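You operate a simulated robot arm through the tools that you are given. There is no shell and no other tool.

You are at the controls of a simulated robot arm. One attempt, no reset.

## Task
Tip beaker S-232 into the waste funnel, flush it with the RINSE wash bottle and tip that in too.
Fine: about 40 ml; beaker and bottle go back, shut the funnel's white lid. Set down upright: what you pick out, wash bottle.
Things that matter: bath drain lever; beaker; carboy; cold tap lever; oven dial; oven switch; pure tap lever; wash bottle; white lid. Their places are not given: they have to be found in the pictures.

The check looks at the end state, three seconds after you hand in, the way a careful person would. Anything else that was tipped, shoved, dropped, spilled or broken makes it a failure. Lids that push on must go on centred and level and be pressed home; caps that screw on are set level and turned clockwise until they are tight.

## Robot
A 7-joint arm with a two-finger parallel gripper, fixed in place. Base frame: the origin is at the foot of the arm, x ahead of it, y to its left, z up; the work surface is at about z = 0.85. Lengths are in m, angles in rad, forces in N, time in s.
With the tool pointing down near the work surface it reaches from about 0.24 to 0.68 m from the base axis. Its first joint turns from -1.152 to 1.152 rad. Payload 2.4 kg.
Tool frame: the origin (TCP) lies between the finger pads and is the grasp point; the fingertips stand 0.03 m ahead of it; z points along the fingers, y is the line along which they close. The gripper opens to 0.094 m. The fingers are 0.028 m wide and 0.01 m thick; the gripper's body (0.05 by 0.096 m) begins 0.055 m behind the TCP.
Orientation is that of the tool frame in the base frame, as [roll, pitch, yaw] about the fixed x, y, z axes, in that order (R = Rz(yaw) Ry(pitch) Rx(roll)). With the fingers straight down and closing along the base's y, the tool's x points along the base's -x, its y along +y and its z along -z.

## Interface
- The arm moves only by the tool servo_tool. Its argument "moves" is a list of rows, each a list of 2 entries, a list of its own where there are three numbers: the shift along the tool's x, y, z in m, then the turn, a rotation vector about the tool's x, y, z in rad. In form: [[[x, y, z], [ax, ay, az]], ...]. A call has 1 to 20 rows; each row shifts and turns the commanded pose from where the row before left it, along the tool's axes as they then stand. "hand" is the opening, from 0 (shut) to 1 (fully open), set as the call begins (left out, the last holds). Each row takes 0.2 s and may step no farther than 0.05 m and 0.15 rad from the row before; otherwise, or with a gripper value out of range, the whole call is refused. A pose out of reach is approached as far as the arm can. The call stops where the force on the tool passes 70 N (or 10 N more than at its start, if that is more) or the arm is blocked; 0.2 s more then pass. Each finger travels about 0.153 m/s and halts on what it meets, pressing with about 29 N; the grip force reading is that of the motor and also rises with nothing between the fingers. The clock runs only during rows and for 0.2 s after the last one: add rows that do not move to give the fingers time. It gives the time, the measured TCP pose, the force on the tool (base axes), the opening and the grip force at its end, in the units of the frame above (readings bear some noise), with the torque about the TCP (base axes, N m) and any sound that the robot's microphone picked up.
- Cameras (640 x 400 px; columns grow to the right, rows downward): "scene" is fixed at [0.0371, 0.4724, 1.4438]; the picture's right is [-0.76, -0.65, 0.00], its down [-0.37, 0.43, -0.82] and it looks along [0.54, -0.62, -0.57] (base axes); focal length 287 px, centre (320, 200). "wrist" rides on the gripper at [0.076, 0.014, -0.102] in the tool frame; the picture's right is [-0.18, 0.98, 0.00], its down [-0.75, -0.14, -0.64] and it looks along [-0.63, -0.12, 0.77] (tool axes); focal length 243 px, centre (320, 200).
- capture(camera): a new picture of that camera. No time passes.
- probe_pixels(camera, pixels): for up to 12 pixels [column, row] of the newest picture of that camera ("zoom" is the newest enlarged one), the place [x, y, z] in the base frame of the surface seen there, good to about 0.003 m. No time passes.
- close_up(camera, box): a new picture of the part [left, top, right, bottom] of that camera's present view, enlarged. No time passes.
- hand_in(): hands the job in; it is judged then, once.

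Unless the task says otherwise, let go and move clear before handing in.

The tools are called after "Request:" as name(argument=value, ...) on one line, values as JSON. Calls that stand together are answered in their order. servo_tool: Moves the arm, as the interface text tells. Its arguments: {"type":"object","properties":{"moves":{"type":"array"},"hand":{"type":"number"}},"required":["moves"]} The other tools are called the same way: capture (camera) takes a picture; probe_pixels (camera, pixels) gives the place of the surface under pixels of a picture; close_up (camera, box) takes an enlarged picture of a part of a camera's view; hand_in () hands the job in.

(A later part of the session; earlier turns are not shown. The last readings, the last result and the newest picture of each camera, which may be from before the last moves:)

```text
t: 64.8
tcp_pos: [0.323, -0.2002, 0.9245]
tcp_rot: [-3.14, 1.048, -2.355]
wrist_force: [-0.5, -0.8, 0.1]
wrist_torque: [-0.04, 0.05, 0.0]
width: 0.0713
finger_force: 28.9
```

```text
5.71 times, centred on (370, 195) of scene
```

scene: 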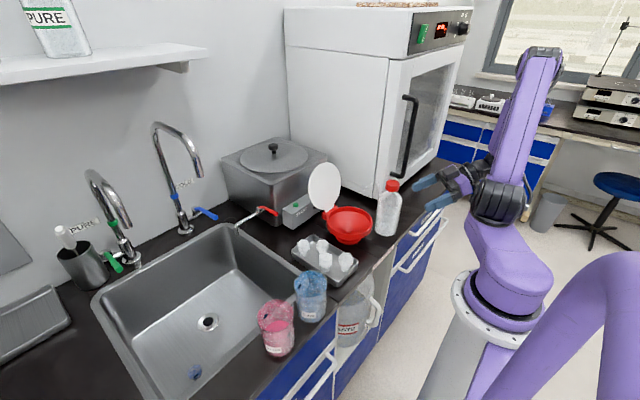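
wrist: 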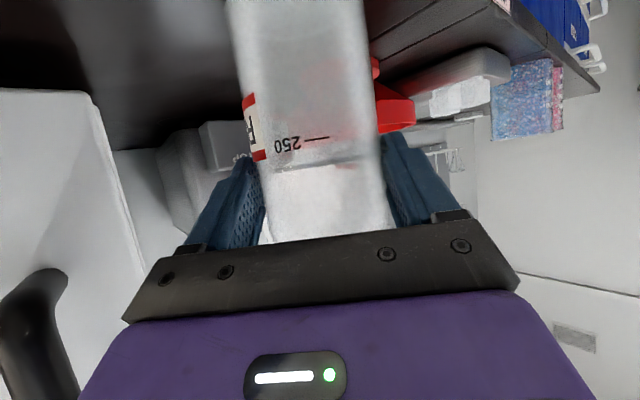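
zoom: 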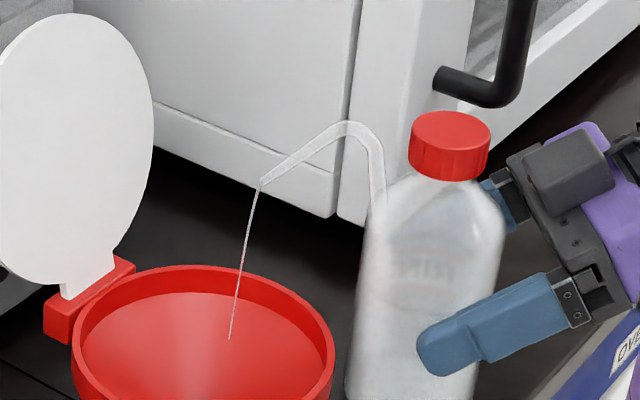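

Flow starts at 0.748, where the force saturates at 28.9 N. I'll back off to 0.751 to look for the region in between.

Request:
servo_tool(moves=[[[0, 0, 0], [0, 0, 0]], [[0, 0, 0], [0, 0, 0]]], hand=0.751)

Request:
close_up(camera="scene", box=[340, 160, 400, 230])

```text
t: 65.4
tcp_pos: [0.3232, -0.2004, 0.924]
tcp_rot: [-3.14, 1.049, -2.354]
wrist_force: [-1.2, -1.1, 0.3]
wrist_torque: [-0.01, 0.0, 0.02]
width: 0.0718
finger_force: 1.4
```

```text
5.71 times, centred on (370, 195) of scene
```

zoom: 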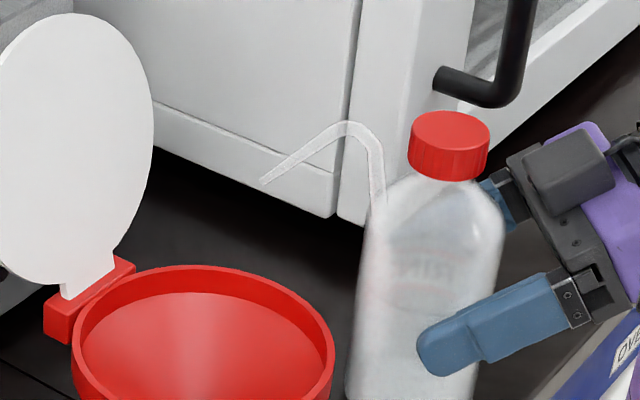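

At 0.751 after easing back, the reading is 1.4 N with no flow, so there's hysteresis. To interpret the force readings, I'll open slightly to 0.82, with no contact, and see what the motor reads.

Request:
servo_tool(moves=[[[0, 0, 0], [0, 0, 0]], [[0, 0, 0], [0, 0, 0]], [[0, 0, 0], [0, 0, 0]]], hand=0.82)

Request:
servo_tool(moves=[[[0, 0, 0], [0, 0, 0]], [[0, 0, 0], [0, 0, 0]], [[0, 0, 0], [0, 0, 0]]], hand=0.79)

Request:
servo_tool(moves=[[[0, 0, 0], [0, 0, 0]], [[0, 0, 0], [0, 0, 0]], [[0, 0, 0], [0, 0, 0]]], hand=0.77)

```text
t: 66.2
tcp_pos: [0.3244, -0.2003, 0.9247]
tcp_rot: [-3.14, 1.046, -2.354]
wrist_force: [0.6, -0.8, -1.1]
wrist_torque: [0.0, 0.0, -0.03]
width: 0.077
finger_force: 0.1
```

```text
t: 67.0
tcp_pos: [0.3235, -0.2016, 0.925]
tcp_rot: [-3.14, 1.047, -2.354]
wrist_force: [-0.1, -0.9, 0.0]
wrist_torque: [0.02, 0.0, 0.01]
width: 0.0745
finger_force: 0.0
```

```text
t: 67.8
tcp_pos: [0.3241, -0.2002, 0.9247]
tcp_rot: [-3.14, 1.047, -2.354]
wrist_force: [-1.1, 0.0, 0.3]
wrist_torque: [0.04, -0.03, 0.01]
width: 0.0727
finger_force: 0.1
```

With no contact the reading is zero, so 11–12 N at 0.754–0.76 is a real but light contact. I'll approach again from the open side in finer steps to find a firmer no-squirt grip.

Request:
servo_tool(moves=[[[0, 0, 0], [0, 0, 0]], [[0, 0, 0], [0, 0, 0]], [[0, 0, 0], [0, 0, 0]]], hand=0.753)

Request:
servo_tool(moves=[[[0, 0, 0], [0, 0, 0]], [[0, 0, 0], [0, 0, 0]], [[0, 0, 0], [0, 0, 0]]], hand=0.7515)

Request:
close_up(camera="scene", box=[340, 160, 400, 230])

Request:
servo_tool(moves=[[[0, 0, 0], [0, 0, 0]], [[0, 0, 0], [0, 0, 0]], [[0, 0, 0], [0, 0, 0]]], hand=0.75)

Request:
close_up(camera="scene", box=[340, 160, 400, 230])

```text
t: 68.6
tcp_pos: [0.3234, -0.1994, 0.9249]
tcp_rot: [-3.14, 1.047, -2.355]
wrist_force: [-0.2, 0.2, 0.1]
wrist_torque: [-0.02, 0.03, -0.03]
width: 0.0718
finger_force: 11.4
```

```text
t: 69.4
tcp_pos: [0.3228, -0.2006, 0.9234]
tcp_rot: [-3.138, 1.049, -2.354]
wrist_force: [0.0, 0.9, 0.0]
wrist_torque: [-0.01, 0.01, -0.06]
width: 0.0717
finger_force: 25.0
```

```text
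5.71 times, centred on (370, 195) of scene
```

zoom: 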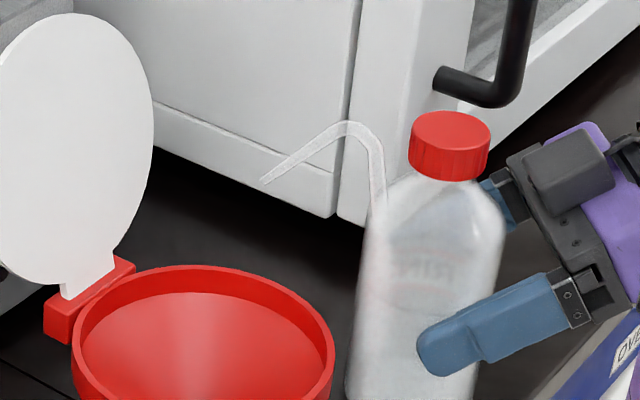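

```text
t: 70.2
tcp_pos: [0.324, -0.2014, 0.9251]
tcp_rot: [-3.141, 1.048, -2.354]
wrist_force: [-1.2, -0.8, 0.7]
wrist_torque: [0.0, 0.0, 0.02]
width: 0.072
finger_force: 1.2
```

```text
5.71 times, centred on (370, 195) of scene
```

zoom: 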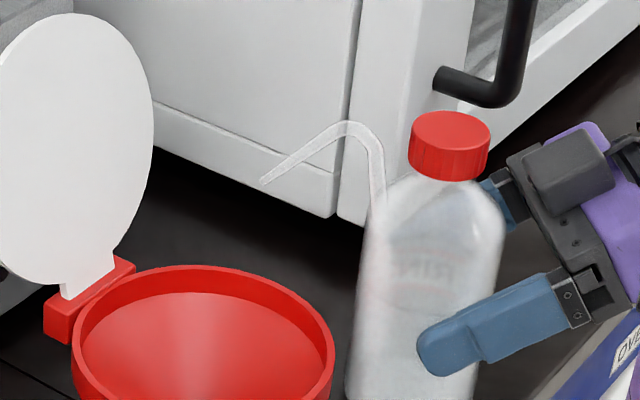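

The force flickers in this zone (11, 25, 1 N), so carrying the bottle by its body isn't trustworthy; the cap grip is solid and never squirts. New plan: stand the beaker in the free spot near (0.463, -0.211) under the spout, squeeze with the bottle standing, then return everything. First I'll let go of the body and back off.

Request:
servo_tool(moves=[[[0, 0, 0], [0, 0, 0]], [[0, 0, 0], [0, 0, 0]]], hand=1)

Request:
servo_tool(moves=[[[0, 0, -0.02], [0, 0, 0]], [[0, 0, -0.03], [0, 0, 0]], [[0, 0, -0.03], [0, 0, 0]], [[0, 0, -0.03], [0, 0, 0]]])

Request:
close_up(camera="scene", box=[310, 140, 470, 260])

Request:
capture(camera="wrist")

```text
t: 70.8
tcp_pos: [0.324, -0.2015, 0.925]
tcp_rot: [-3.14, 1.047, -2.355]
wrist_force: [-0.2, 0.2, 0.2]
wrist_torque: [-0.01, 0.0, 0.03]
width: 0.0939
finger_force: 0.1
```

```text
t: 71.8
tcp_pos: [0.254, -0.2681, 0.9825]
tcp_rot: [3.141, 1.046, -2.356]
wrist_force: [-0.2, 0.6, 0.3]
wrist_torque: [-0.03, 0.01, 0.0]
width: 0.094
finger_force: 0.0
```

```text
3.33 times, centred on (390, 200) of scene
```

zoom: 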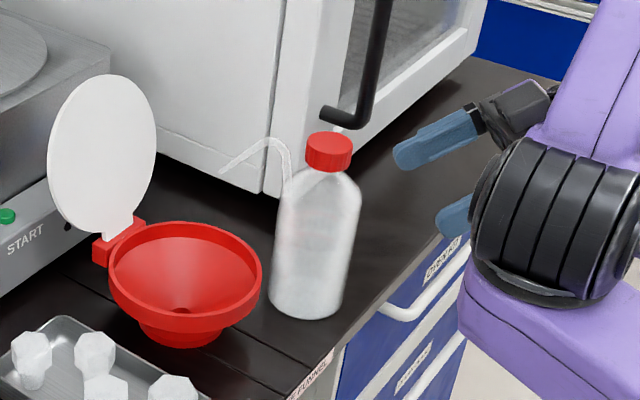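

```text
taken
```

wrist: 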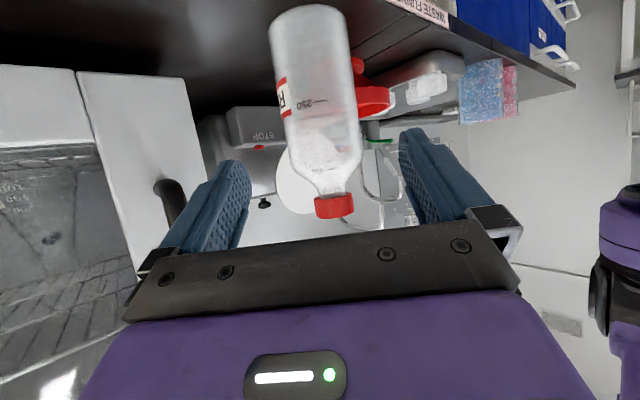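

The bottle stands undisturbed. I'll rise, bring the tool back to vertical and turn it to yaw -2.915 for the next beaker grip.

Request:
servo_tool(moves=[[[-0.0303, 0, -0.0175], [0, 0, 0]], [[-0.0303, 0, -0.0175], [0, 0, 0]], [[-0.0303, 0, -0.0175], [0, 0, 0]], [[-0.0303, 0, -0.0175], [0, 0, 0]], [[0, 0, 0], [0, 0.1309, 0]], [[0, 0, 0], [0, 0.1309, 0]], [[0, 0, 0], [0, 0.1309, 0]], [[0, 0, 0], [0, 0.1309, 0]], [[0, 0, 0], [0, 0.1309, 0]], [[0, 0, 0], [0, 0.1309, 0]], [[0, 0, 0], [0, 0.1309, 0]], [[0, 0, 0], [0, 0.1309, 0]], [[0, 0, 0], [0, 0, 0.1398]], [[0, 0, 0], [0, 0, 0.1398]], [[0, 0, 0], [0, 0, 0.1398]], [[0, 0, 0], [0, 0, 0.1398]]])

Request:
servo_tool(moves=[[[-0.0163, 0.0418, 0], [0, 0, 0]], [[-0.0163, 0.0418, 0], [0, 0, 0]], [[-0.0163, 0.0418, 0], [0, 0, 0]], [[-0.0163, 0.0418, 0], [0, 0, 0]], [[-0.0163, 0.0418, 0], [0, 0, 0]], [[-0.0163, 0.0418, 0], [0, 0, 0]], [[-0.0163, 0.0418, 0], [0, 0, 0]], [[-0.0163, 0.0418, 0], [0, 0, 0]], [[-0.0163, 0.0418, 0], [0, 0, 0]], [[-0.0163, 0.0418, 0], [0, 0, 0]], [[0, 0, 0], [0, 0, 0]]])

Request:
capture(camera="wrist")

Request:
capture(camera="scene")

```text
t: 75.2
tcp_pos: [0.2567, -0.2684, 1.1199]
tcp_rot: [-3.141, 0.0, -2.918]
wrist_force: [-0.5, -0.3, 0.3]
wrist_torque: [0.01, -0.01, 0.02]
width: 0.0941
finger_force: 0.0
```

```text
t: 77.6
tcp_pos: [0.3224, 0.177, 1.118]
tcp_rot: [-3.141, 0.001, -2.915]
wrist_force: [-0.7, -1.2, -0.3]
wrist_torque: [0.0, 0.0, 0.0]
width: 0.0941
finger_force: 0.0
```

```text
taken
```

wrist: 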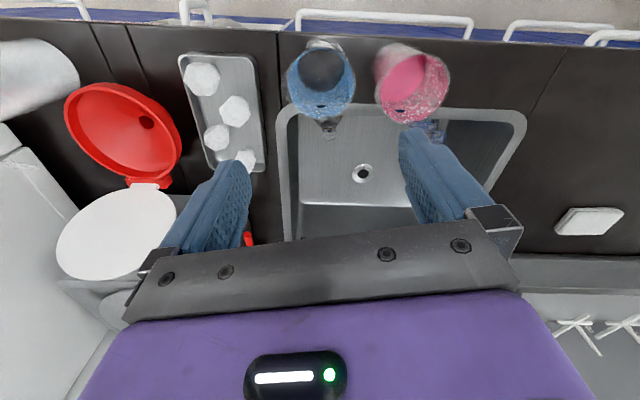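

```text
taken
```

scene: 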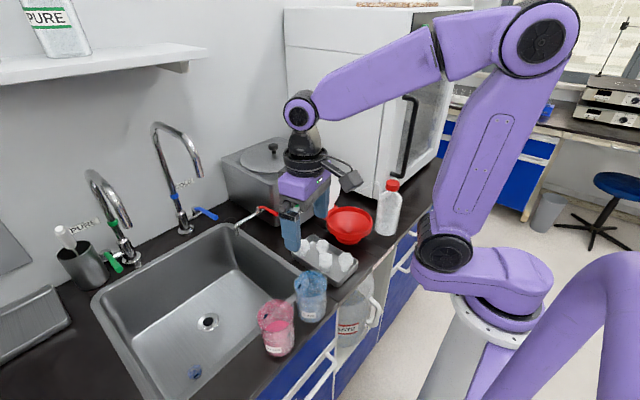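

The blue beaker is at wrist (322,80), and its clear bottom shows it's drained. I'll probe its rim to centre the grip.

Request:
close_up(camera="wrist", box=[270, 25, 470, 150])

Request:
probe_pixels(camera="wrist", pixels=[[289, 85], [354, 85], [322, 117], [310, 115], [340, 113], [300, 50], [340, 50], [376, 75], [320, 70], [320, 105]])

```text
3.20 times, centred on (370, 88) of wrist
```

zoom: 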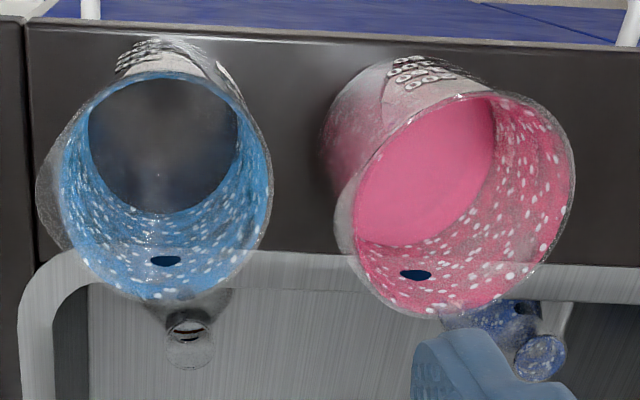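

```text
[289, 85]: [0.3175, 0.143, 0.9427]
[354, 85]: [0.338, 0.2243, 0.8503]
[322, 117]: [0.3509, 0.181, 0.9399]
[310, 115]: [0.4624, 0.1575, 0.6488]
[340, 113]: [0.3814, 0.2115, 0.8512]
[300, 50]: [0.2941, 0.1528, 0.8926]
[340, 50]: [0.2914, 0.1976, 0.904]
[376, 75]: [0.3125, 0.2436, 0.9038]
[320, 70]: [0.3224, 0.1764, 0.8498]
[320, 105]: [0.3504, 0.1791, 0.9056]
```

The beaker is empty apart from film and flecks, with its centre near (0.3185, 0.177). I'll align and descend to the grip height.

Request:
servo_tool(moves=[[[0.0038, -0.0008, 0.02], [0, 0, 0]], [[0, 0, 0.04], [0, 0, 0]], [[0, 0, 0.04], [0, 0, 0]], [[0, 0, 0.04], [0, 0, 0]], [[0, 0, 0.035], [0, 0, 0]], [[0, 0, 0.028], [0, 0, 0]], [[0, 0, 0], [0, 0, 0]]], hand=1)

Request:
capture(camera="wrist")

Request:
close_up(camera="scene", box=[250, 190, 410, 360])

```text
t: 79.2
tcp_pos: [0.318, 0.1742, 0.9172]
tcp_rot: [3.141, -0.002, -2.914]
wrist_force: [0.4, 0.1, 0.0]
wrist_torque: [0.01, -0.02, -0.02]
width: 0.0943
finger_force: 0.1
```

```text
taken
```

wrist: 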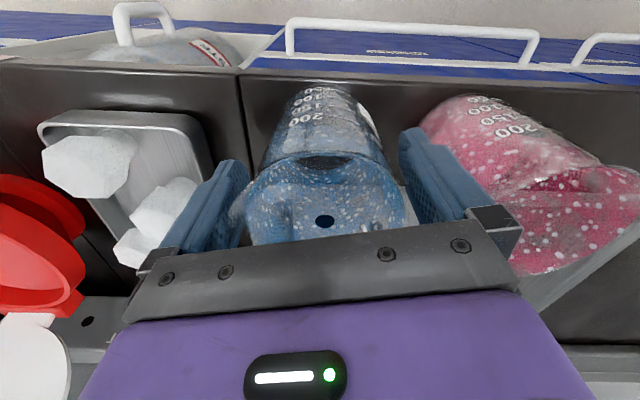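

```text
2.35 times, centred on (330, 275) of scene
```

zoom: 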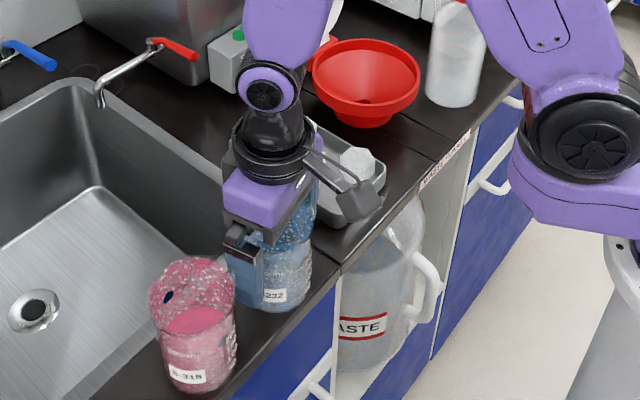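

The fingers straddle the beaker, clear of the pink one and the tray. I'll close.

Request:
servo_tool(moves=[[[0, 0, 0], [0, 0, 0]], [[0, 0, 0], [0, 0, 0]], [[0, 0, 0], [0, 0, 0]]], hand=0)

Request:
servo_tool(moves=[[[0, 0, -0.01], [0, 0, 0]], [[0, 0, -0.03], [0, 0, 0]], [[0, 0, -0.04], [0, 0, 0]], [[0, 0, -0.05], [0, 0, 0]], [[0, 0, -0.05], [0, 0, 0]], [[0, 0, -0.05], [0, 0, 0]], [[0, 0, -0.02], [0, 0, 0]], [[0, 0, 0], [0, 0, 0]]])

Request:
capture(camera="wrist")

Request:
capture(camera="scene")

```text
t: 80.0
tcp_pos: [0.3181, 0.1752, 0.9186]
tcp_rot: [-3.14, -0.001, -2.914]
wrist_force: [0.2, 0.2, 0.0]
wrist_torque: [0.03, -0.02, 0.01]
width: 0.0688
finger_force: 28.5
```

```text
t: 81.8
tcp_pos: [0.3179, 0.1754, 1.1661]
tcp_rot: [3.141, 0.0, -2.915]
wrist_force: [0.2, 0.4, -1.9]
wrist_torque: [0.0, 0.03, -0.04]
width: 0.0688
finger_force: 29.0
```

```text
taken
```

wrist: 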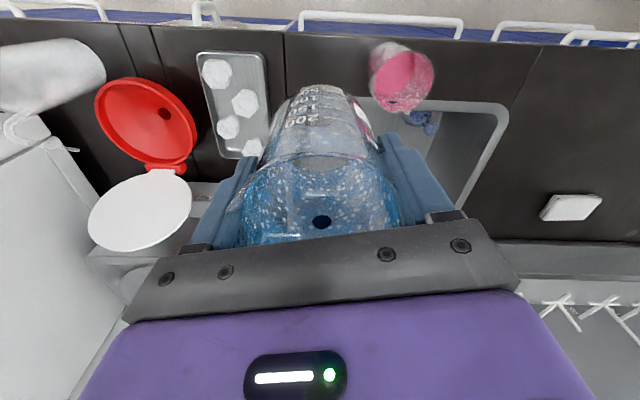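

```text
taken
```

scene: 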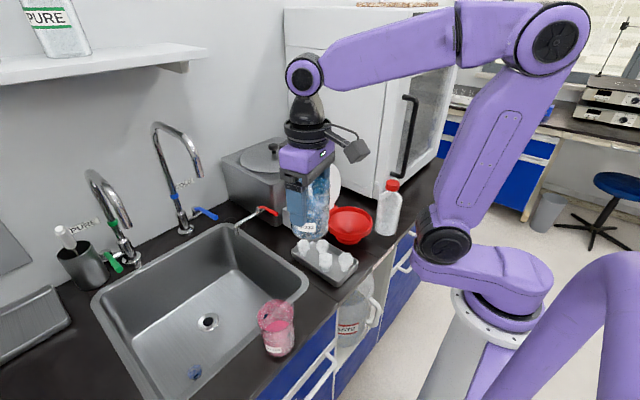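

The beaker is held at width 0.0688, and its standing TCP height is 0.9186. I'll carry it high (bottom at z≈1.10, above the lid and cap) to above the free spot at (0.463, -0.211).

Request:
servo_tool(moves=[[[-0.00545, -0.0409, 0], [0, 0, 0]], [[-0.00545, -0.0409, 0], [0, 0, 0]], [[-0.00545, -0.0409, 0], [0, 0, 0]], [[-0.00545, -0.0409, 0], [0, 0, 0]], [[-0.00545, -0.0409, 0], [0, 0, 0]], [[-0.00545, -0.0409, 0], [0, 0, 0]], [[-0.00545, -0.0409, 0], [0, 0, 0]], [[-0.00545, -0.0409, 0], [0, 0, 0]], [[-0.00545, -0.0409, 0], [0, 0, 0]], [[-0.00545, -0.0409, 0], [0, 0, 0]], [[0, 0, 0], [0, 0, 0]]])

Request:
capture(camera="wrist")

Request:
capture(camera="scene")

```text
t: 84.2
tcp_pos: [0.4641, -0.2126, 1.1657]
tcp_rot: [-3.141, -0.001, -2.914]
wrist_force: [0.4, 0.4, -0.7]
wrist_torque: [-0.04, 0.03, 0.0]
width: 0.069
finger_force: 28.9
```

```text
taken
```

wrist: 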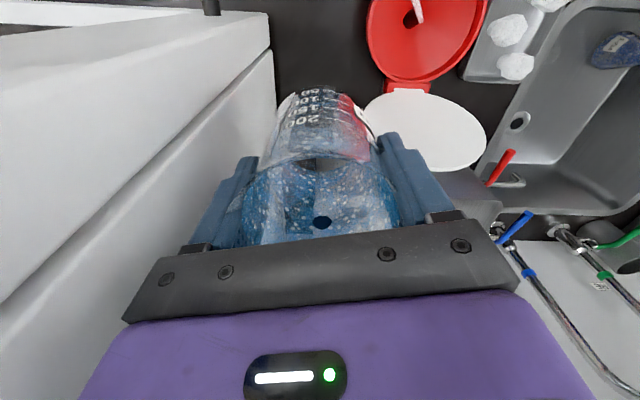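

```text
taken
```

scene: 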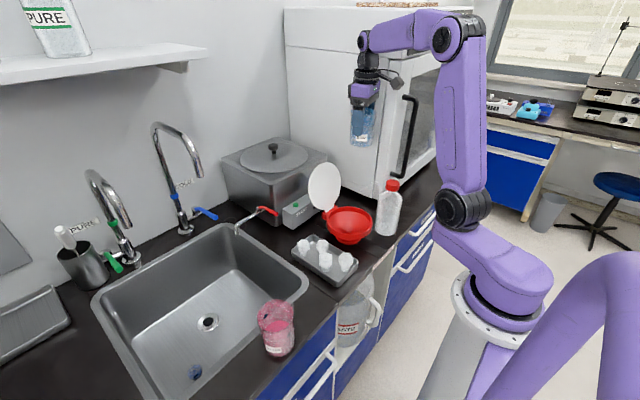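

The beaker hangs between the oven wall on the left and the white lid on the right. I'll probe both before descending.

Request:
probe_pixels(camera="wrist", pixels=[[270, 60], [240, 120], [200, 180], [270, 100], [366, 115], [372, 130], [400, 95], [430, 165], [300, 40], [270, 15], [420, 15], [345, 60]])

Request:
close_up(camera="wrist", box=[200, 0, 500, 190])

```text
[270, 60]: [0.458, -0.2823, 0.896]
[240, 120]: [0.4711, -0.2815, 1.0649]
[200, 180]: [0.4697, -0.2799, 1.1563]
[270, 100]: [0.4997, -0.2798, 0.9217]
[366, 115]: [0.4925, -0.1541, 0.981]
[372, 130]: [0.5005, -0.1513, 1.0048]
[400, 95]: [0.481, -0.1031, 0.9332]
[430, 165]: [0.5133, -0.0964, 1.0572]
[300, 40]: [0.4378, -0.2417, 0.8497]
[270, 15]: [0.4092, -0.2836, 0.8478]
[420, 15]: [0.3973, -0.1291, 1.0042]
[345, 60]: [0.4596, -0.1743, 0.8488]
```

```text
2.11 times, centred on (350, 95) of wrist
```

zoom: 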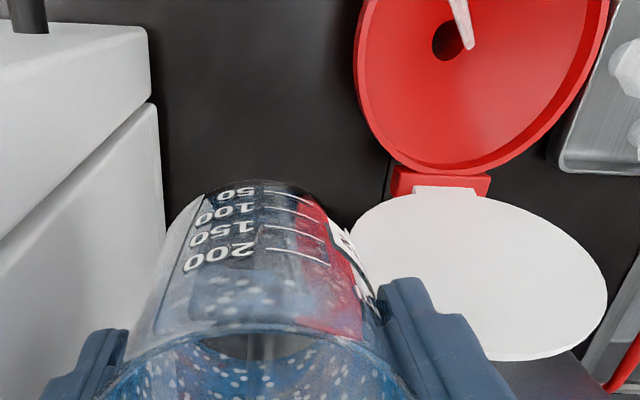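

The oven wall is at y=-0.281 and the lid edge at (0.4925, -0.154), which leaves about 1.5 cm on each side. I'll descend toward the counter.

Request:
servo_tool(moves=[[[0.001, 0, 0.04], [0, 0, 0]], [[0, 0, 0.04], [0, 0, 0]], [[0, 0, 0.04], [0, 0, 0]], [[0, 0, 0.04], [0, 0, 0]], [[0, 0, 0.03], [0, 0, 0]], [[0, 0, 0.025], [0, 0, 0]], [[0, 0, 0.02], [0, 0, 0]], [[0, 0, 0.008], [0, 0, 0]], [[0, 0, 0], [0, 0, 0]]])

Request:
capture(camera="wrist")

Request:
close_up(camera="scene", box=[290, 120, 450, 240])

```text
t: 86.2
tcp_pos: [0.4629, -0.2119, 0.9227]
tcp_rot: [-3.141, 0.0, -2.916]
wrist_force: [-0.6, 0.5, -1.6]
wrist_torque: [-0.04, -0.02, 0.03]
width: 0.0688
finger_force: 29.2
```

```text
taken
```

wrist: 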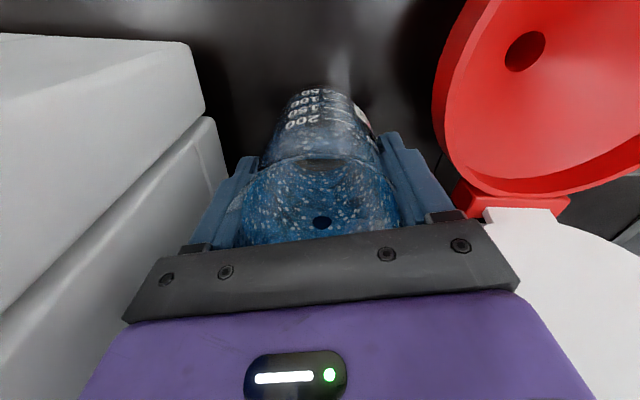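

```text
3.33 times, centred on (370, 180) of scene
```

zoom: 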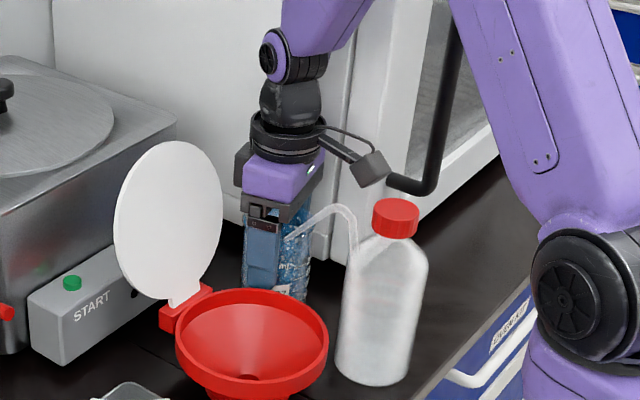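

Clear so far at TCP z 0.9227. I'll lower the last few millimetres to touch down.

Request:
servo_tool(moves=[[[0, 0, 0.002], [0, 0, 0]], [[0, 0, 0.001], [0, 0, 0]], [[0, 0, 0], [0, 0, 0]]])

```text
t: 87.0
tcp_pos: [0.4615, -0.2119, 0.9193]
tcp_rot: [-3.141, 0.0, -2.916]
wrist_force: [0.1, -0.7, -0.7]
wrist_torque: [0.01, -0.02, 0.02]
width: 0.0687
finger_force: 28.6
```

Request:
servo_tool(moves=[[[0, 0, 0.001], [0, 0, 0]], [[0, 0, 0], [0, 0, 0]]])

```text
t: 87.6
tcp_pos: [0.4619, -0.2122, 0.9194]
tcp_rot: [-3.141, -0.002, -2.915]
wrist_force: [-0.4, 0.0, -0.5]
wrist_torque: [-0.01, -0.01, -0.01]
width: 0.0688
finger_force: 29.2
```

The force is still ambiguous at -0.5 N, so I'll lower another 1 mm to confirm contact.

Request:
servo_tool(moves=[[[0, 0, 0.001], [0, 0, 0]], [[0, 0, 0], [0, 0, 0]]])

```text
t: 88.2
tcp_pos: [0.462, -0.2125, 0.919]
tcp_rot: [3.141, -0.001, -2.914]
wrist_force: [-0.7, -0.5, -0.8]
wrist_torque: [-0.01, 0.01, -0.02]
width: 0.069
finger_force: 29.1
```

Request:
servo_tool(moves=[[[0, 0, 0.001], [0, 0, 0]], [[0, 0, 0], [0, 0, 0]]])

Request:
close_up(camera="scene", box=[330, 170, 390, 215])

```text
t: 88.8
tcp_pos: [0.4614, -0.2116, 0.9182]
tcp_rot: [-3.139, 0.001, -2.914]
wrist_force: [-4.9, 1.0, 16.3]
wrist_torque: [0.34, 0.26, 0.04]
width: 0.0688
finger_force: 28.7
```

```text
8.89 times, centred on (360, 192) of scene
```

zoom: 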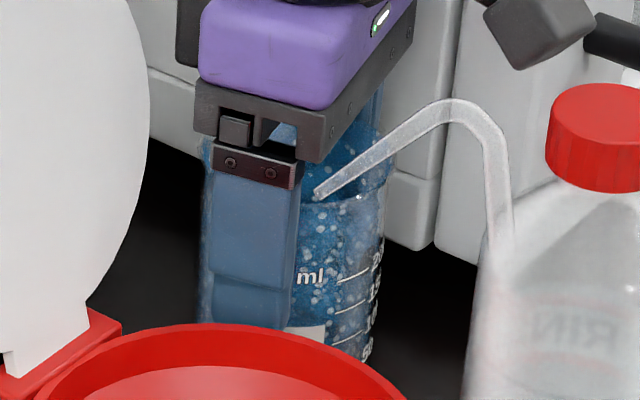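

Contact is confirmed at +16 N. I'll ease up 1 mm and open partly to 0.9 to keep off the oven wall and lid, then rise.

Request:
servo_tool(moves=[[[0, 0, -0.001], [0, 0, 0]], [[0, 0, 0], [0, 0, 0]]])

Request:
servo_tool(moves=[[[0, 0, 0], [0, 0, 0]], [[0, 0, 0], [0, 0, 0]]], hand=0.9)

Request:
servo_tool(moves=[[[0, 0, -0.02], [0, 0, 0]], [[0, 0, -0.04], [0, 0, 0]], [[0, 0, -0.05], [0, 0, 0]], [[0, 0, -0.05], [0, 0, 0]], [[0, 0, -0.05], [0, 0, 0]], [[0, 0, 0], [0, 0, 0]]])

Request:
capture(camera="wrist")

Request:
close_up(camera="scene", box=[310, 140, 430, 240])

```text
t: 89.4
tcp_pos: [0.4622, -0.2116, 0.9179]
tcp_rot: [3.141, 0.0, -2.915]
wrist_force: [0.6, -0.5, -1.9]
wrist_torque: [0.0, 0.06, -0.01]
width: 0.0689
finger_force: 29.1
```

```text
t: 90.0
tcp_pos: [0.4617, -0.2113, 0.9187]
tcp_rot: [-3.141, 0.001, -2.913]
wrist_force: [-0.5, -0.2, -0.6]
wrist_torque: [-0.01, -0.03, 0.0]
width: 0.0848
finger_force: 0.0
```

```text
t: 91.4
tcp_pos: [0.4613, -0.2111, 1.1289]
tcp_rot: [3.141, -0.001, -2.914]
wrist_force: [-1.1, -0.2, 0.0]
wrist_torque: [0.01, 0.03, 0.03]
width: 0.0844
finger_force: 0.0
```

```text
taken
```

wrist: 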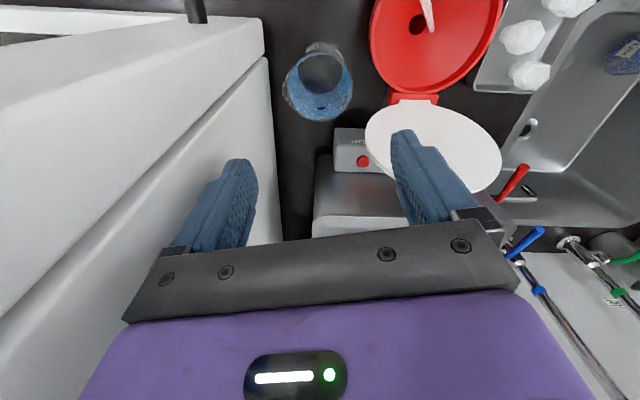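

```text
4.00 times, centred on (370, 190) of scene
```

zoom: 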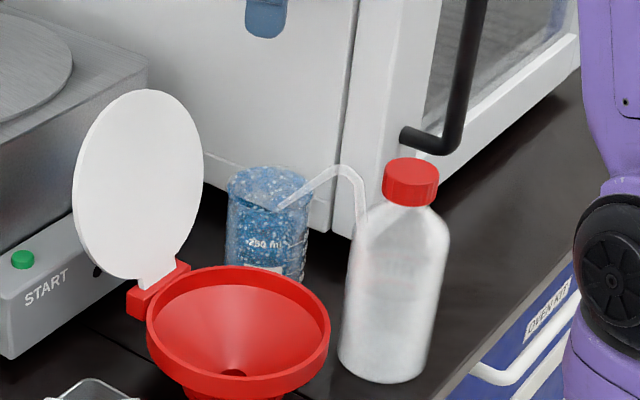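

The beaker stands at about (0.462, -0.212), below the spout's height. I'll move over the bottle's cap and turn the fingers across the spout direction again.

Request:
servo_tool(moves=[[[0.0411, 0.0167, 0], [0, 0, 0]], [[0.0411, 0.0167, 0], [0, 0, 0]], [[0.0411, 0.0167, 0], [0, 0, 0]], [[0, 0, 0], [0, 0, -0.1388]], [[0, 0, 0], [0, 0, -0.1388]], [[0, 0, 0], [0, 0, -0.1388]], [[0, 0, 0], [0, 0, -0.1388]], [[0, 0, 0], [0, 0, 0]]], hand=1)

Request:
capture(camera="wrist")

```text
t: 93.2
tcp_pos: [0.3305, -0.1911, 1.1279]
tcp_rot: [3.141, 0.002, -2.359]
wrist_force: [-0.9, 0.3, -0.1]
wrist_torque: [-0.01, -0.03, 0.01]
width: 0.0943
finger_force: 0.1
```

```text
taken
```

wrist: 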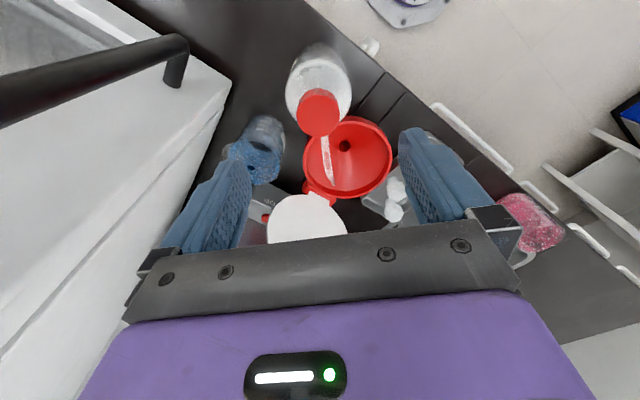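

Request:
probe_pixels(camera="wrist", pixels=[[318, 112], [300, 112], [338, 112], [318, 93], [318, 131], [262, 165], [330, 175]])

Request:
close_up(camera="wrist", box=[220, 30, 420, 200])

```text
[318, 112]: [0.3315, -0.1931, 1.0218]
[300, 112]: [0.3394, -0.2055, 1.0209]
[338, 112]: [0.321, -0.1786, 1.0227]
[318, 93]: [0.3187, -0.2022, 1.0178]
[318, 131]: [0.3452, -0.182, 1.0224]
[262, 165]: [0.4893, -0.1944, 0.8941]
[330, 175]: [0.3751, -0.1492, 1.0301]
```

```text
2.35 times, centred on (320, 115) of wrist
```

zoom: 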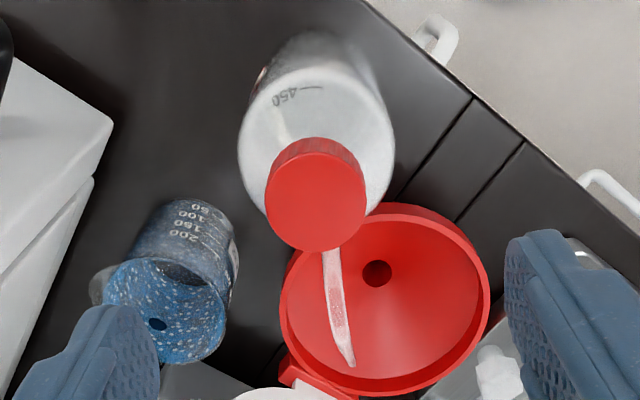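

The cap centre is at about (0.331, -0.192) and the spout azimuth about 44°, so everything is aligned. I'll descend and grip the cap.

Request:
servo_tool(moves=[[[0, -0.001, 0.03], [0, 0, 0]], [[0, 0, 0.03], [0, 0, 0]], [[0, 0, 0.025], [0, 0, 0]], [[0, 0, 0.0185], [0, 0, 0]], [[0, 0, 0], [0, 0, 0]]], hand=1)

Request:
servo_tool(moves=[[[0, 0, 0], [0, 0, 0]], [[0, 0, 0], [0, 0, 0]], [[0, 0, 0], [0, 0, 0]]], hand=0)

Request:
servo_tool(moves=[[[0, 0, -0.005], [0, 0, 0]], [[0, 0, -0.015], [0, 0, 0]], [[0, 0, -0.02], [0, 0, 0]], [[0, 0, -0.01], [0, 0, 0]], [[0, 0, 0], [0, 0, 0]]])

Request:
close_up(camera="scene", box=[310, 130, 450, 240])

```text
t: 94.4
tcp_pos: [0.3314, -0.191, 1.0242]
tcp_rot: [3.141, 0.001, -2.359]
wrist_force: [0.2, 0.0, 0.2]
wrist_torque: [0.0, 0.0, -0.02]
width: 0.094
finger_force: 0.0
```

```text
t: 95.2
tcp_pos: [0.3303, -0.1917, 1.025]
tcp_rot: [-3.141, -0.001, -2.36]
wrist_force: [0.7, -0.7, -0.9]
wrist_torque: [0.0, -0.01, -0.02]
width: 0.0353
finger_force: 29.5
```

```text
t: 96.4
tcp_pos: [0.3321, -0.1922, 1.0756]
tcp_rot: [3.141, 0.001, -2.361]
wrist_force: [-0.2, -0.3, -4.2]
wrist_torque: [0.0, 0.0, 0.02]
width: 0.035
finger_force: 29.4
```

```text
3.64 times, centred on (380, 185) of scene
```

zoom: 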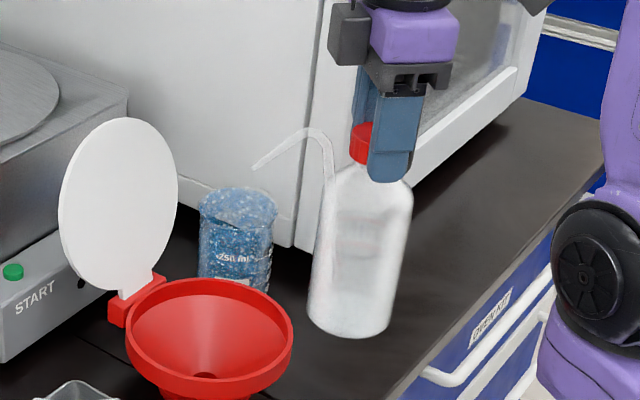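

The bottle is up 5 cm in the cap grip. I'll rotate it by -44.5° so the spout points along +x, and shift it so the tip comes over the beaker.

Request:
servo_tool(moves=[[[0, 0, 0], [0, 0, 0.1295]], [[0, 0, 0], [0, 0, 0.1295]], [[0, 0, 0], [0, 0, 0.1295]], [[0, 0, 0], [0, 0, 0.1295]], [[0, 0, 0], [0, 0, 0.1295]], [[0, 0, 0], [0, 0, 0.1295]], [[-0.009, -0.0065, 0], [0, 0, 0]], [[-0.009, -0.0065, 0], [0, 0, 0]], [[-0.0093, -0.0068, 0], [0, 0, 0]], [[0, 0, 0], [0, 0, 0]]])

Request:
capture(camera="wrist")

Request:
close_up(camera="scene", box=[310, 130, 450, 240])

```text
t: 98.6
tcp_pos: [0.3588, -0.2101, 1.0759]
tcp_rot: [3.14, 0.002, -3.136]
wrist_force: [-0.5, 0.8, -4.0]
wrist_torque: [0.0, -0.03, 0.0]
width: 0.0349
finger_force: 28.6
```

```text
taken
```

wrist: 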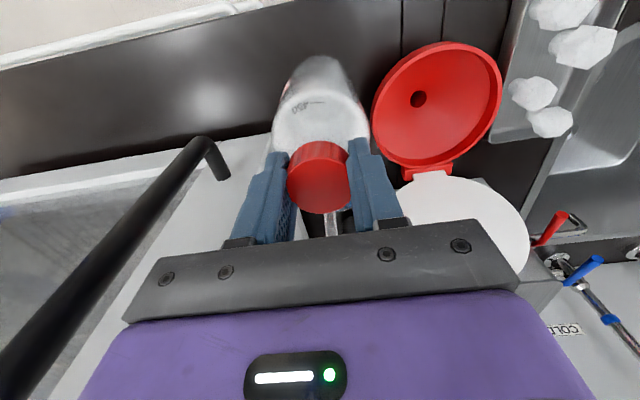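

```text
3.64 times, centred on (380, 185) of scene
```

zoom: 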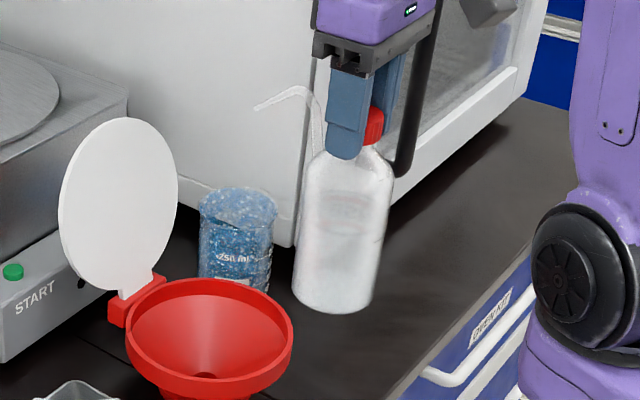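

The spout tip projects to (363,160), matching the expected spot above the beaker. I'll lower the bottle to stand on the counter.

Request:
servo_tool(moves=[[[0, 0, 0.015], [0, 0, 0]], [[0, 0, 0.015], [0, 0, 0]], [[0, 0, 0.01], [0, 0, 0]], [[0, 0, 0.007], [0, 0, 0]], [[0, 0, 0.003], [0, 0, 0]], [[0, 0, 0], [0, 0, 0]]])

Request:
servo_tool(moves=[[[0, 0, 0.001], [0, 0, 0]], [[0, 0, 0], [0, 0, 0]]])

Request:
close_up(camera="scene", box=[310, 130, 450, 240])

```text
t: 100.0
tcp_pos: [0.3593, -0.2116, 1.0254]
tcp_rot: [3.141, 0.001, -3.136]
wrist_force: [0.0, 0.0, -4.4]
wrist_torque: [0.01, -0.01, 0.02]
width: 0.0349
finger_force: 29.0
```

```text
t: 100.6
tcp_pos: [0.359, -0.2112, 1.0228]
tcp_rot: [-3.139, 0.001, -3.138]
wrist_force: [-0.7, -0.9, -0.9]
wrist_torque: [-0.02, -0.01, -0.01]
width: 0.0346
finger_force: 28.9
```

```text
3.64 times, centred on (380, 185) of scene
```

zoom: 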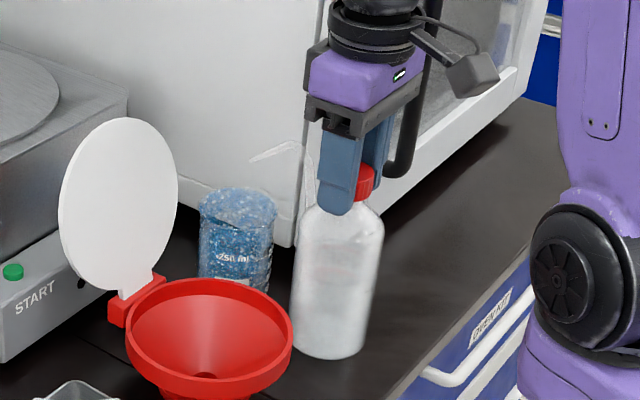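

The bottle's weight is now on the counter and the spout tip sits above the beaker's mouth. I'll release the cap and rise.

Request:
servo_tool(moves=[[[0, 0, 0.0003], [0, 0, 0]], [[0, 0, 0], [0, 0, 0]]])

Request:
servo_tool(moves=[[[0, 0, 0], [0, 0, 0]], [[0, 0, 0], [0, 0, 0]], [[0, 0, 0], [0, 0, 0]]], hand=1)

Request:
servo_tool(moves=[[[0, 0, -0.03], [0, 0, 0]], [[0, 0, -0.04], [0, 0, 0]], [[0, 0, -0.04], [0, 0, 0]], [[0, 0, 0], [0, 0, 0]]])

Request:
capture(camera="wrist")

Request:
close_up(camera="scene", box=[310, 130, 450, 240])

```text
t: 101.2
tcp_pos: [0.3586, -0.2126, 1.0224]
tcp_rot: [-3.14, 0.003, -3.137]
wrist_force: [1.2, -0.7, 3.6]
wrist_torque: [0.06, -0.12, 0.04]
width: 0.0348
finger_force: 29.3
```

```text
t: 102.0
tcp_pos: [0.3582, -0.211, 1.023]
tcp_rot: [3.141, 0.0, -3.137]
wrist_force: [0.6, -0.7, -0.1]
wrist_torque: [-0.02, -0.06, 0.0]
width: 0.0942
finger_force: 0.0
```

```text
t: 103.0
tcp_pos: [0.3604, -0.2105, 1.1324]
tcp_rot: [3.141, -0.001, -3.136]
wrist_force: [-0.3, 0.8, 0.0]
wrist_torque: [0.02, 0.03, -0.05]
width: 0.0939
finger_force: 0.1
```

```text
taken
```

wrist: 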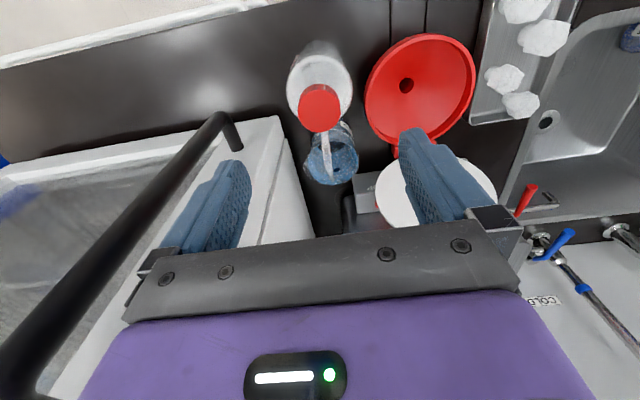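

```text
3.64 times, centred on (380, 185) of scene
```

zoom: 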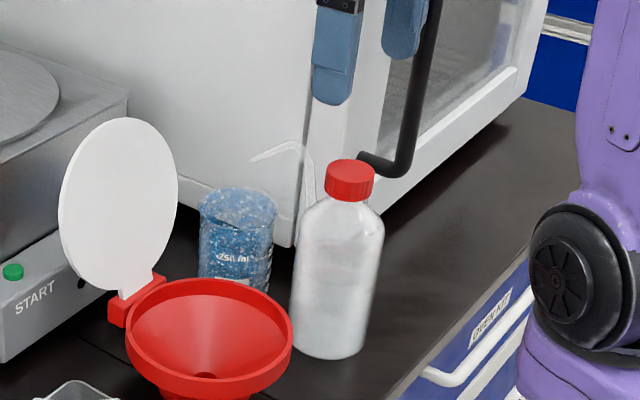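

The wrist view shows the spout over the beaker near (328,170). I'll zoom in to verify the tip's aim.

Request:
close_up(camera="wrist", box=[270, 60, 400, 200])

Request:
close_up(camera="scene", box=[335, 160, 405, 210])

Request:
probe_pixels(camera="wrist", pixels=[[319, 105], [300, 105], [340, 105], [319, 85], [319, 126], [306, 165], [357, 160], [330, 185]])

```text
2.86 times, centred on (335, 130) of wrist
```

zoom: 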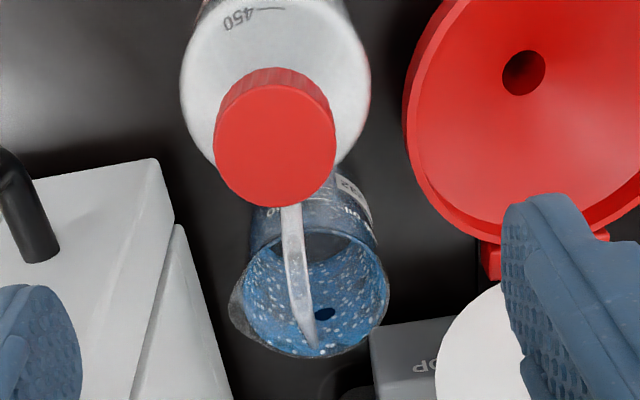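

```text
8.00 times, centred on (370, 185) of scene
```

zoom: 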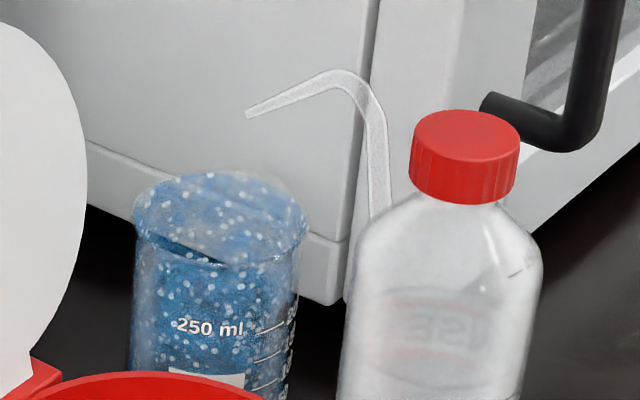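

```text
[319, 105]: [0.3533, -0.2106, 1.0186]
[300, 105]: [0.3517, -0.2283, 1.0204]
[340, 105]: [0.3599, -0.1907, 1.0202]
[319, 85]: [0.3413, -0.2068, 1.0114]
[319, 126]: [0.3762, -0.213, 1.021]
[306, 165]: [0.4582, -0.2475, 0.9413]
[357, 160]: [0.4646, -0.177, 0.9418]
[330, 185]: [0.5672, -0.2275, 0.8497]
```

The tip at (0.4555, -0.2134) sits over the beaker centre (0.4615, -0.212), so the aim is good. I'll swing behind the bottle for the body grip, using a 20° heading that keeps more room from the oven handle.

Request:
servo_tool(moves=[[[0, 0, 0], [0, 0, -0.1143]], [[0, 0, 0], [0, 0, -0.1143]], [[0, 0, 0], [0, 0, -0.1143]], [[0.0381, 0.0002, 0.0041], [0, 0, 0]], [[0.0381, 0.0002, 0.0041], [0, 0, 0]], [[0.0381, 0.0002, 0.0041], [0, 0, 0]], [[0, 0, 0], [0, -0.1309, 0]], [[0, 0, 0], [0, -0.1309, 0]], [[0, 0, 0], [0, -0.1309, 0]], [[0, 0, 0], [0, -0.1309, 0]], [[0, 0, 0], [0, -0.1309, 0]], [[0, 0, 0], [0, -0.1309, 0]], [[0, 0, 0], [0, -0.1309, 0]], [[0, 0, 0], [0, -0.1309, 0]], [[0, 0, 0], [0, 0, 0]]], hand=0.92)

Request:
capture(camera="wrist")

Request:
capture(camera="scene")

```text
t: 106.2
tcp_pos: [0.251, -0.2487, 1.1204]
tcp_rot: [-3.139, 1.05, -2.793]
wrist_force: [0.4, -0.8, 0.0]
wrist_torque: [0.01, -0.01, -0.06]
width: 0.0866
finger_force: 0.1
```

```text
taken
```

wrist: 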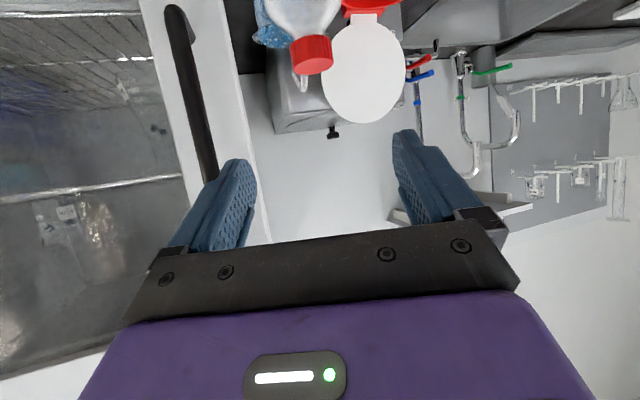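

```text
taken
```

scene: 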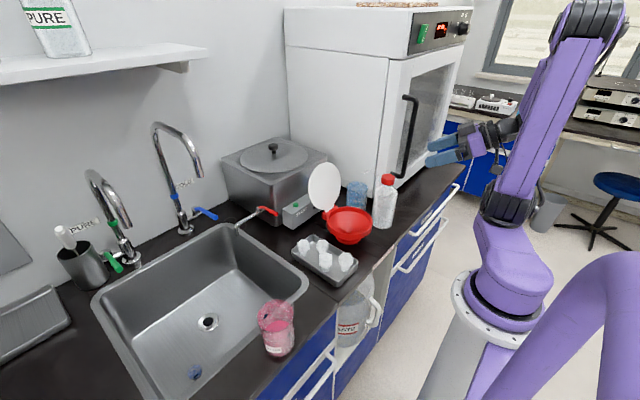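

Posture reached. I'll lower to the pre-grasp point and check the centring.

Request:
servo_tool(moves=[[[0.0294, -0.0002, 0.019], [0, 0, 0]], [[0.0294, -0.0002, 0.019], [0, 0, 0]], [[0.0294, -0.0002, 0.019], [0, 0, 0]], [[0.0294, -0.0002, 0.019], [0, 0, 0]], [[0, 0, 0], [0, 0, 0]]])

Request:
capture(camera="wrist")

Request:
capture(camera="scene")

```text
t: 107.4
tcp_pos: [0.259, -0.2476, 0.9804]
tcp_rot: [-3.14, 1.047, -2.789]
wrist_force: [-0.4, -0.2, 0.5]
wrist_torque: [0.01, -0.02, 0.02]
width: 0.0863
finger_force: 0.1
```

```text
taken
```

wrist: 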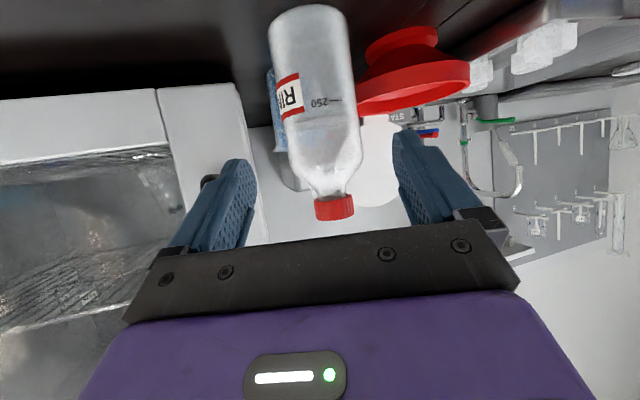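

```text
taken
```

scene: 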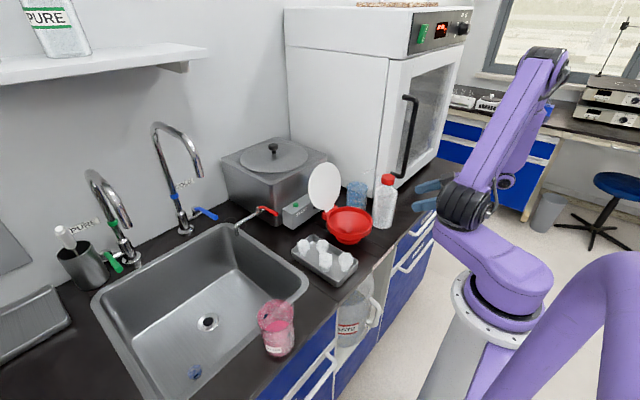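

The bottle is framed as before. I'll zoom on its liquid level and the beaker now so I can judge the delivered volume later.

Request:
close_up(camera="wrist", box=[240, 0, 400, 230])

Request:
close_up(camera="scene", box=[335, 165, 395, 215])

```text
1.74 times, centred on (320, 115) of wrist
```

zoom: 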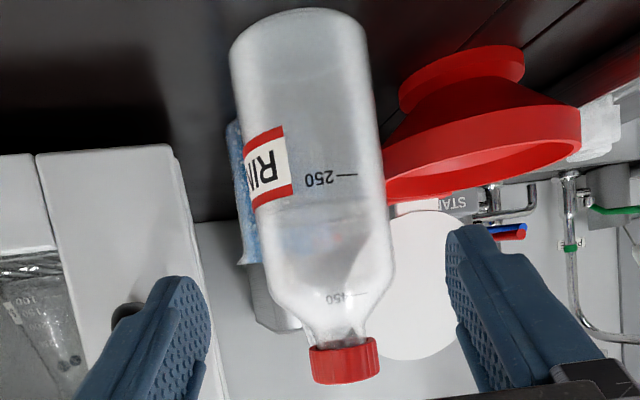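

```text
8.00 times, centred on (365, 190) of scene
```

zoom: 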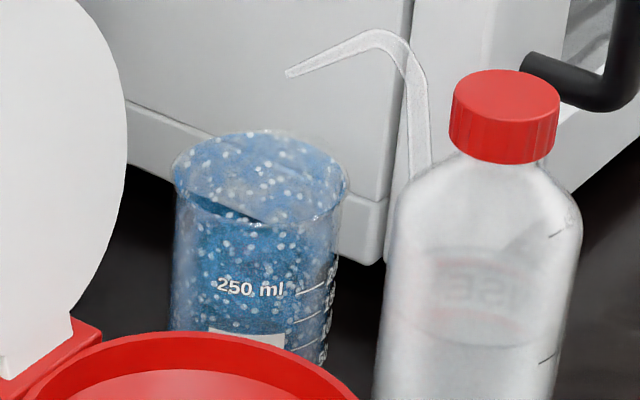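

The bottle level sits a little above the 250 mark (about 300 ml), and from this pose 40 ml should shift it a measurable amount. I'll take a sharper reference of the level line.

Request:
close_up(camera="wrist", box=[280, 80, 370, 190])

```text
3.64 times, centred on (325, 135) of wrist
```

zoom: 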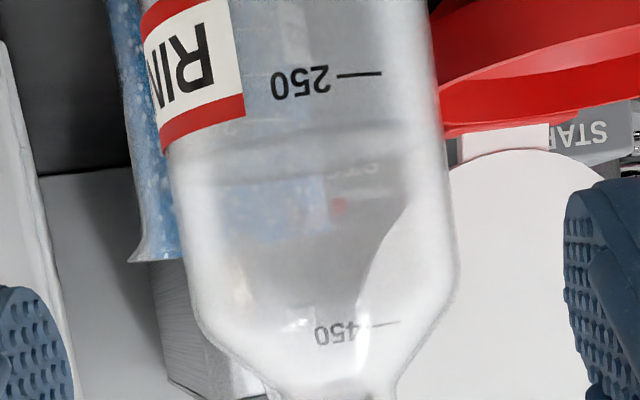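

Reference recorded: 250 mark at zoom y≈75, level band y≈130–180. I'll advance around the bottle body.

Request:
servo_tool(moves=[[[0, 0, 0.02], [0, 0, 0]], [[0, 0, 0.03], [0, 0, 0]], [[0, 0, 0.03], [0, 0, 0]], [[0, 0, 0.02], [0, 0, 0]], [[0, 0, 0.01], [0, 0, 0]], [[0, 0, 0], [0, 0, 0]]], hand=0.92)

Request:
capture(camera="wrist")

Request:
close_up(camera="scene", box=[320, 140, 460, 240])

```text
t: 108.8
tcp_pos: [0.3487, -0.2157, 0.9253]
tcp_rot: [-3.141, 1.048, -2.794]
wrist_force: [0.3, -0.1, -0.6]
wrist_torque: [-0.03, 0.0, 0.02]
width: 0.0863
finger_force: 0.1
```

```text
taken
```

wrist: 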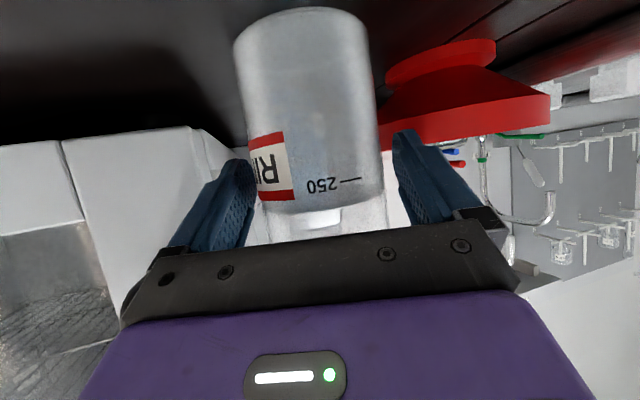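

```text
4.00 times, centred on (390, 190) of scene
```

zoom: 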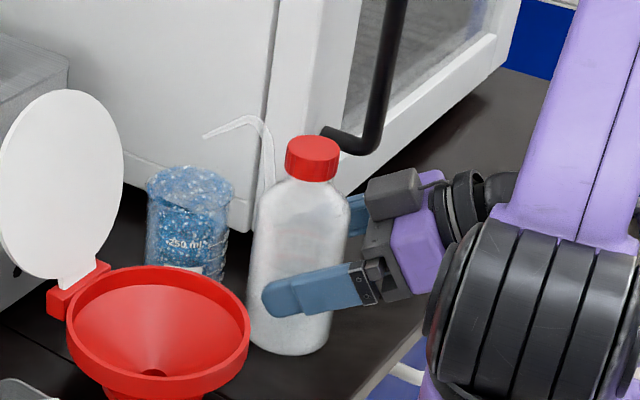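

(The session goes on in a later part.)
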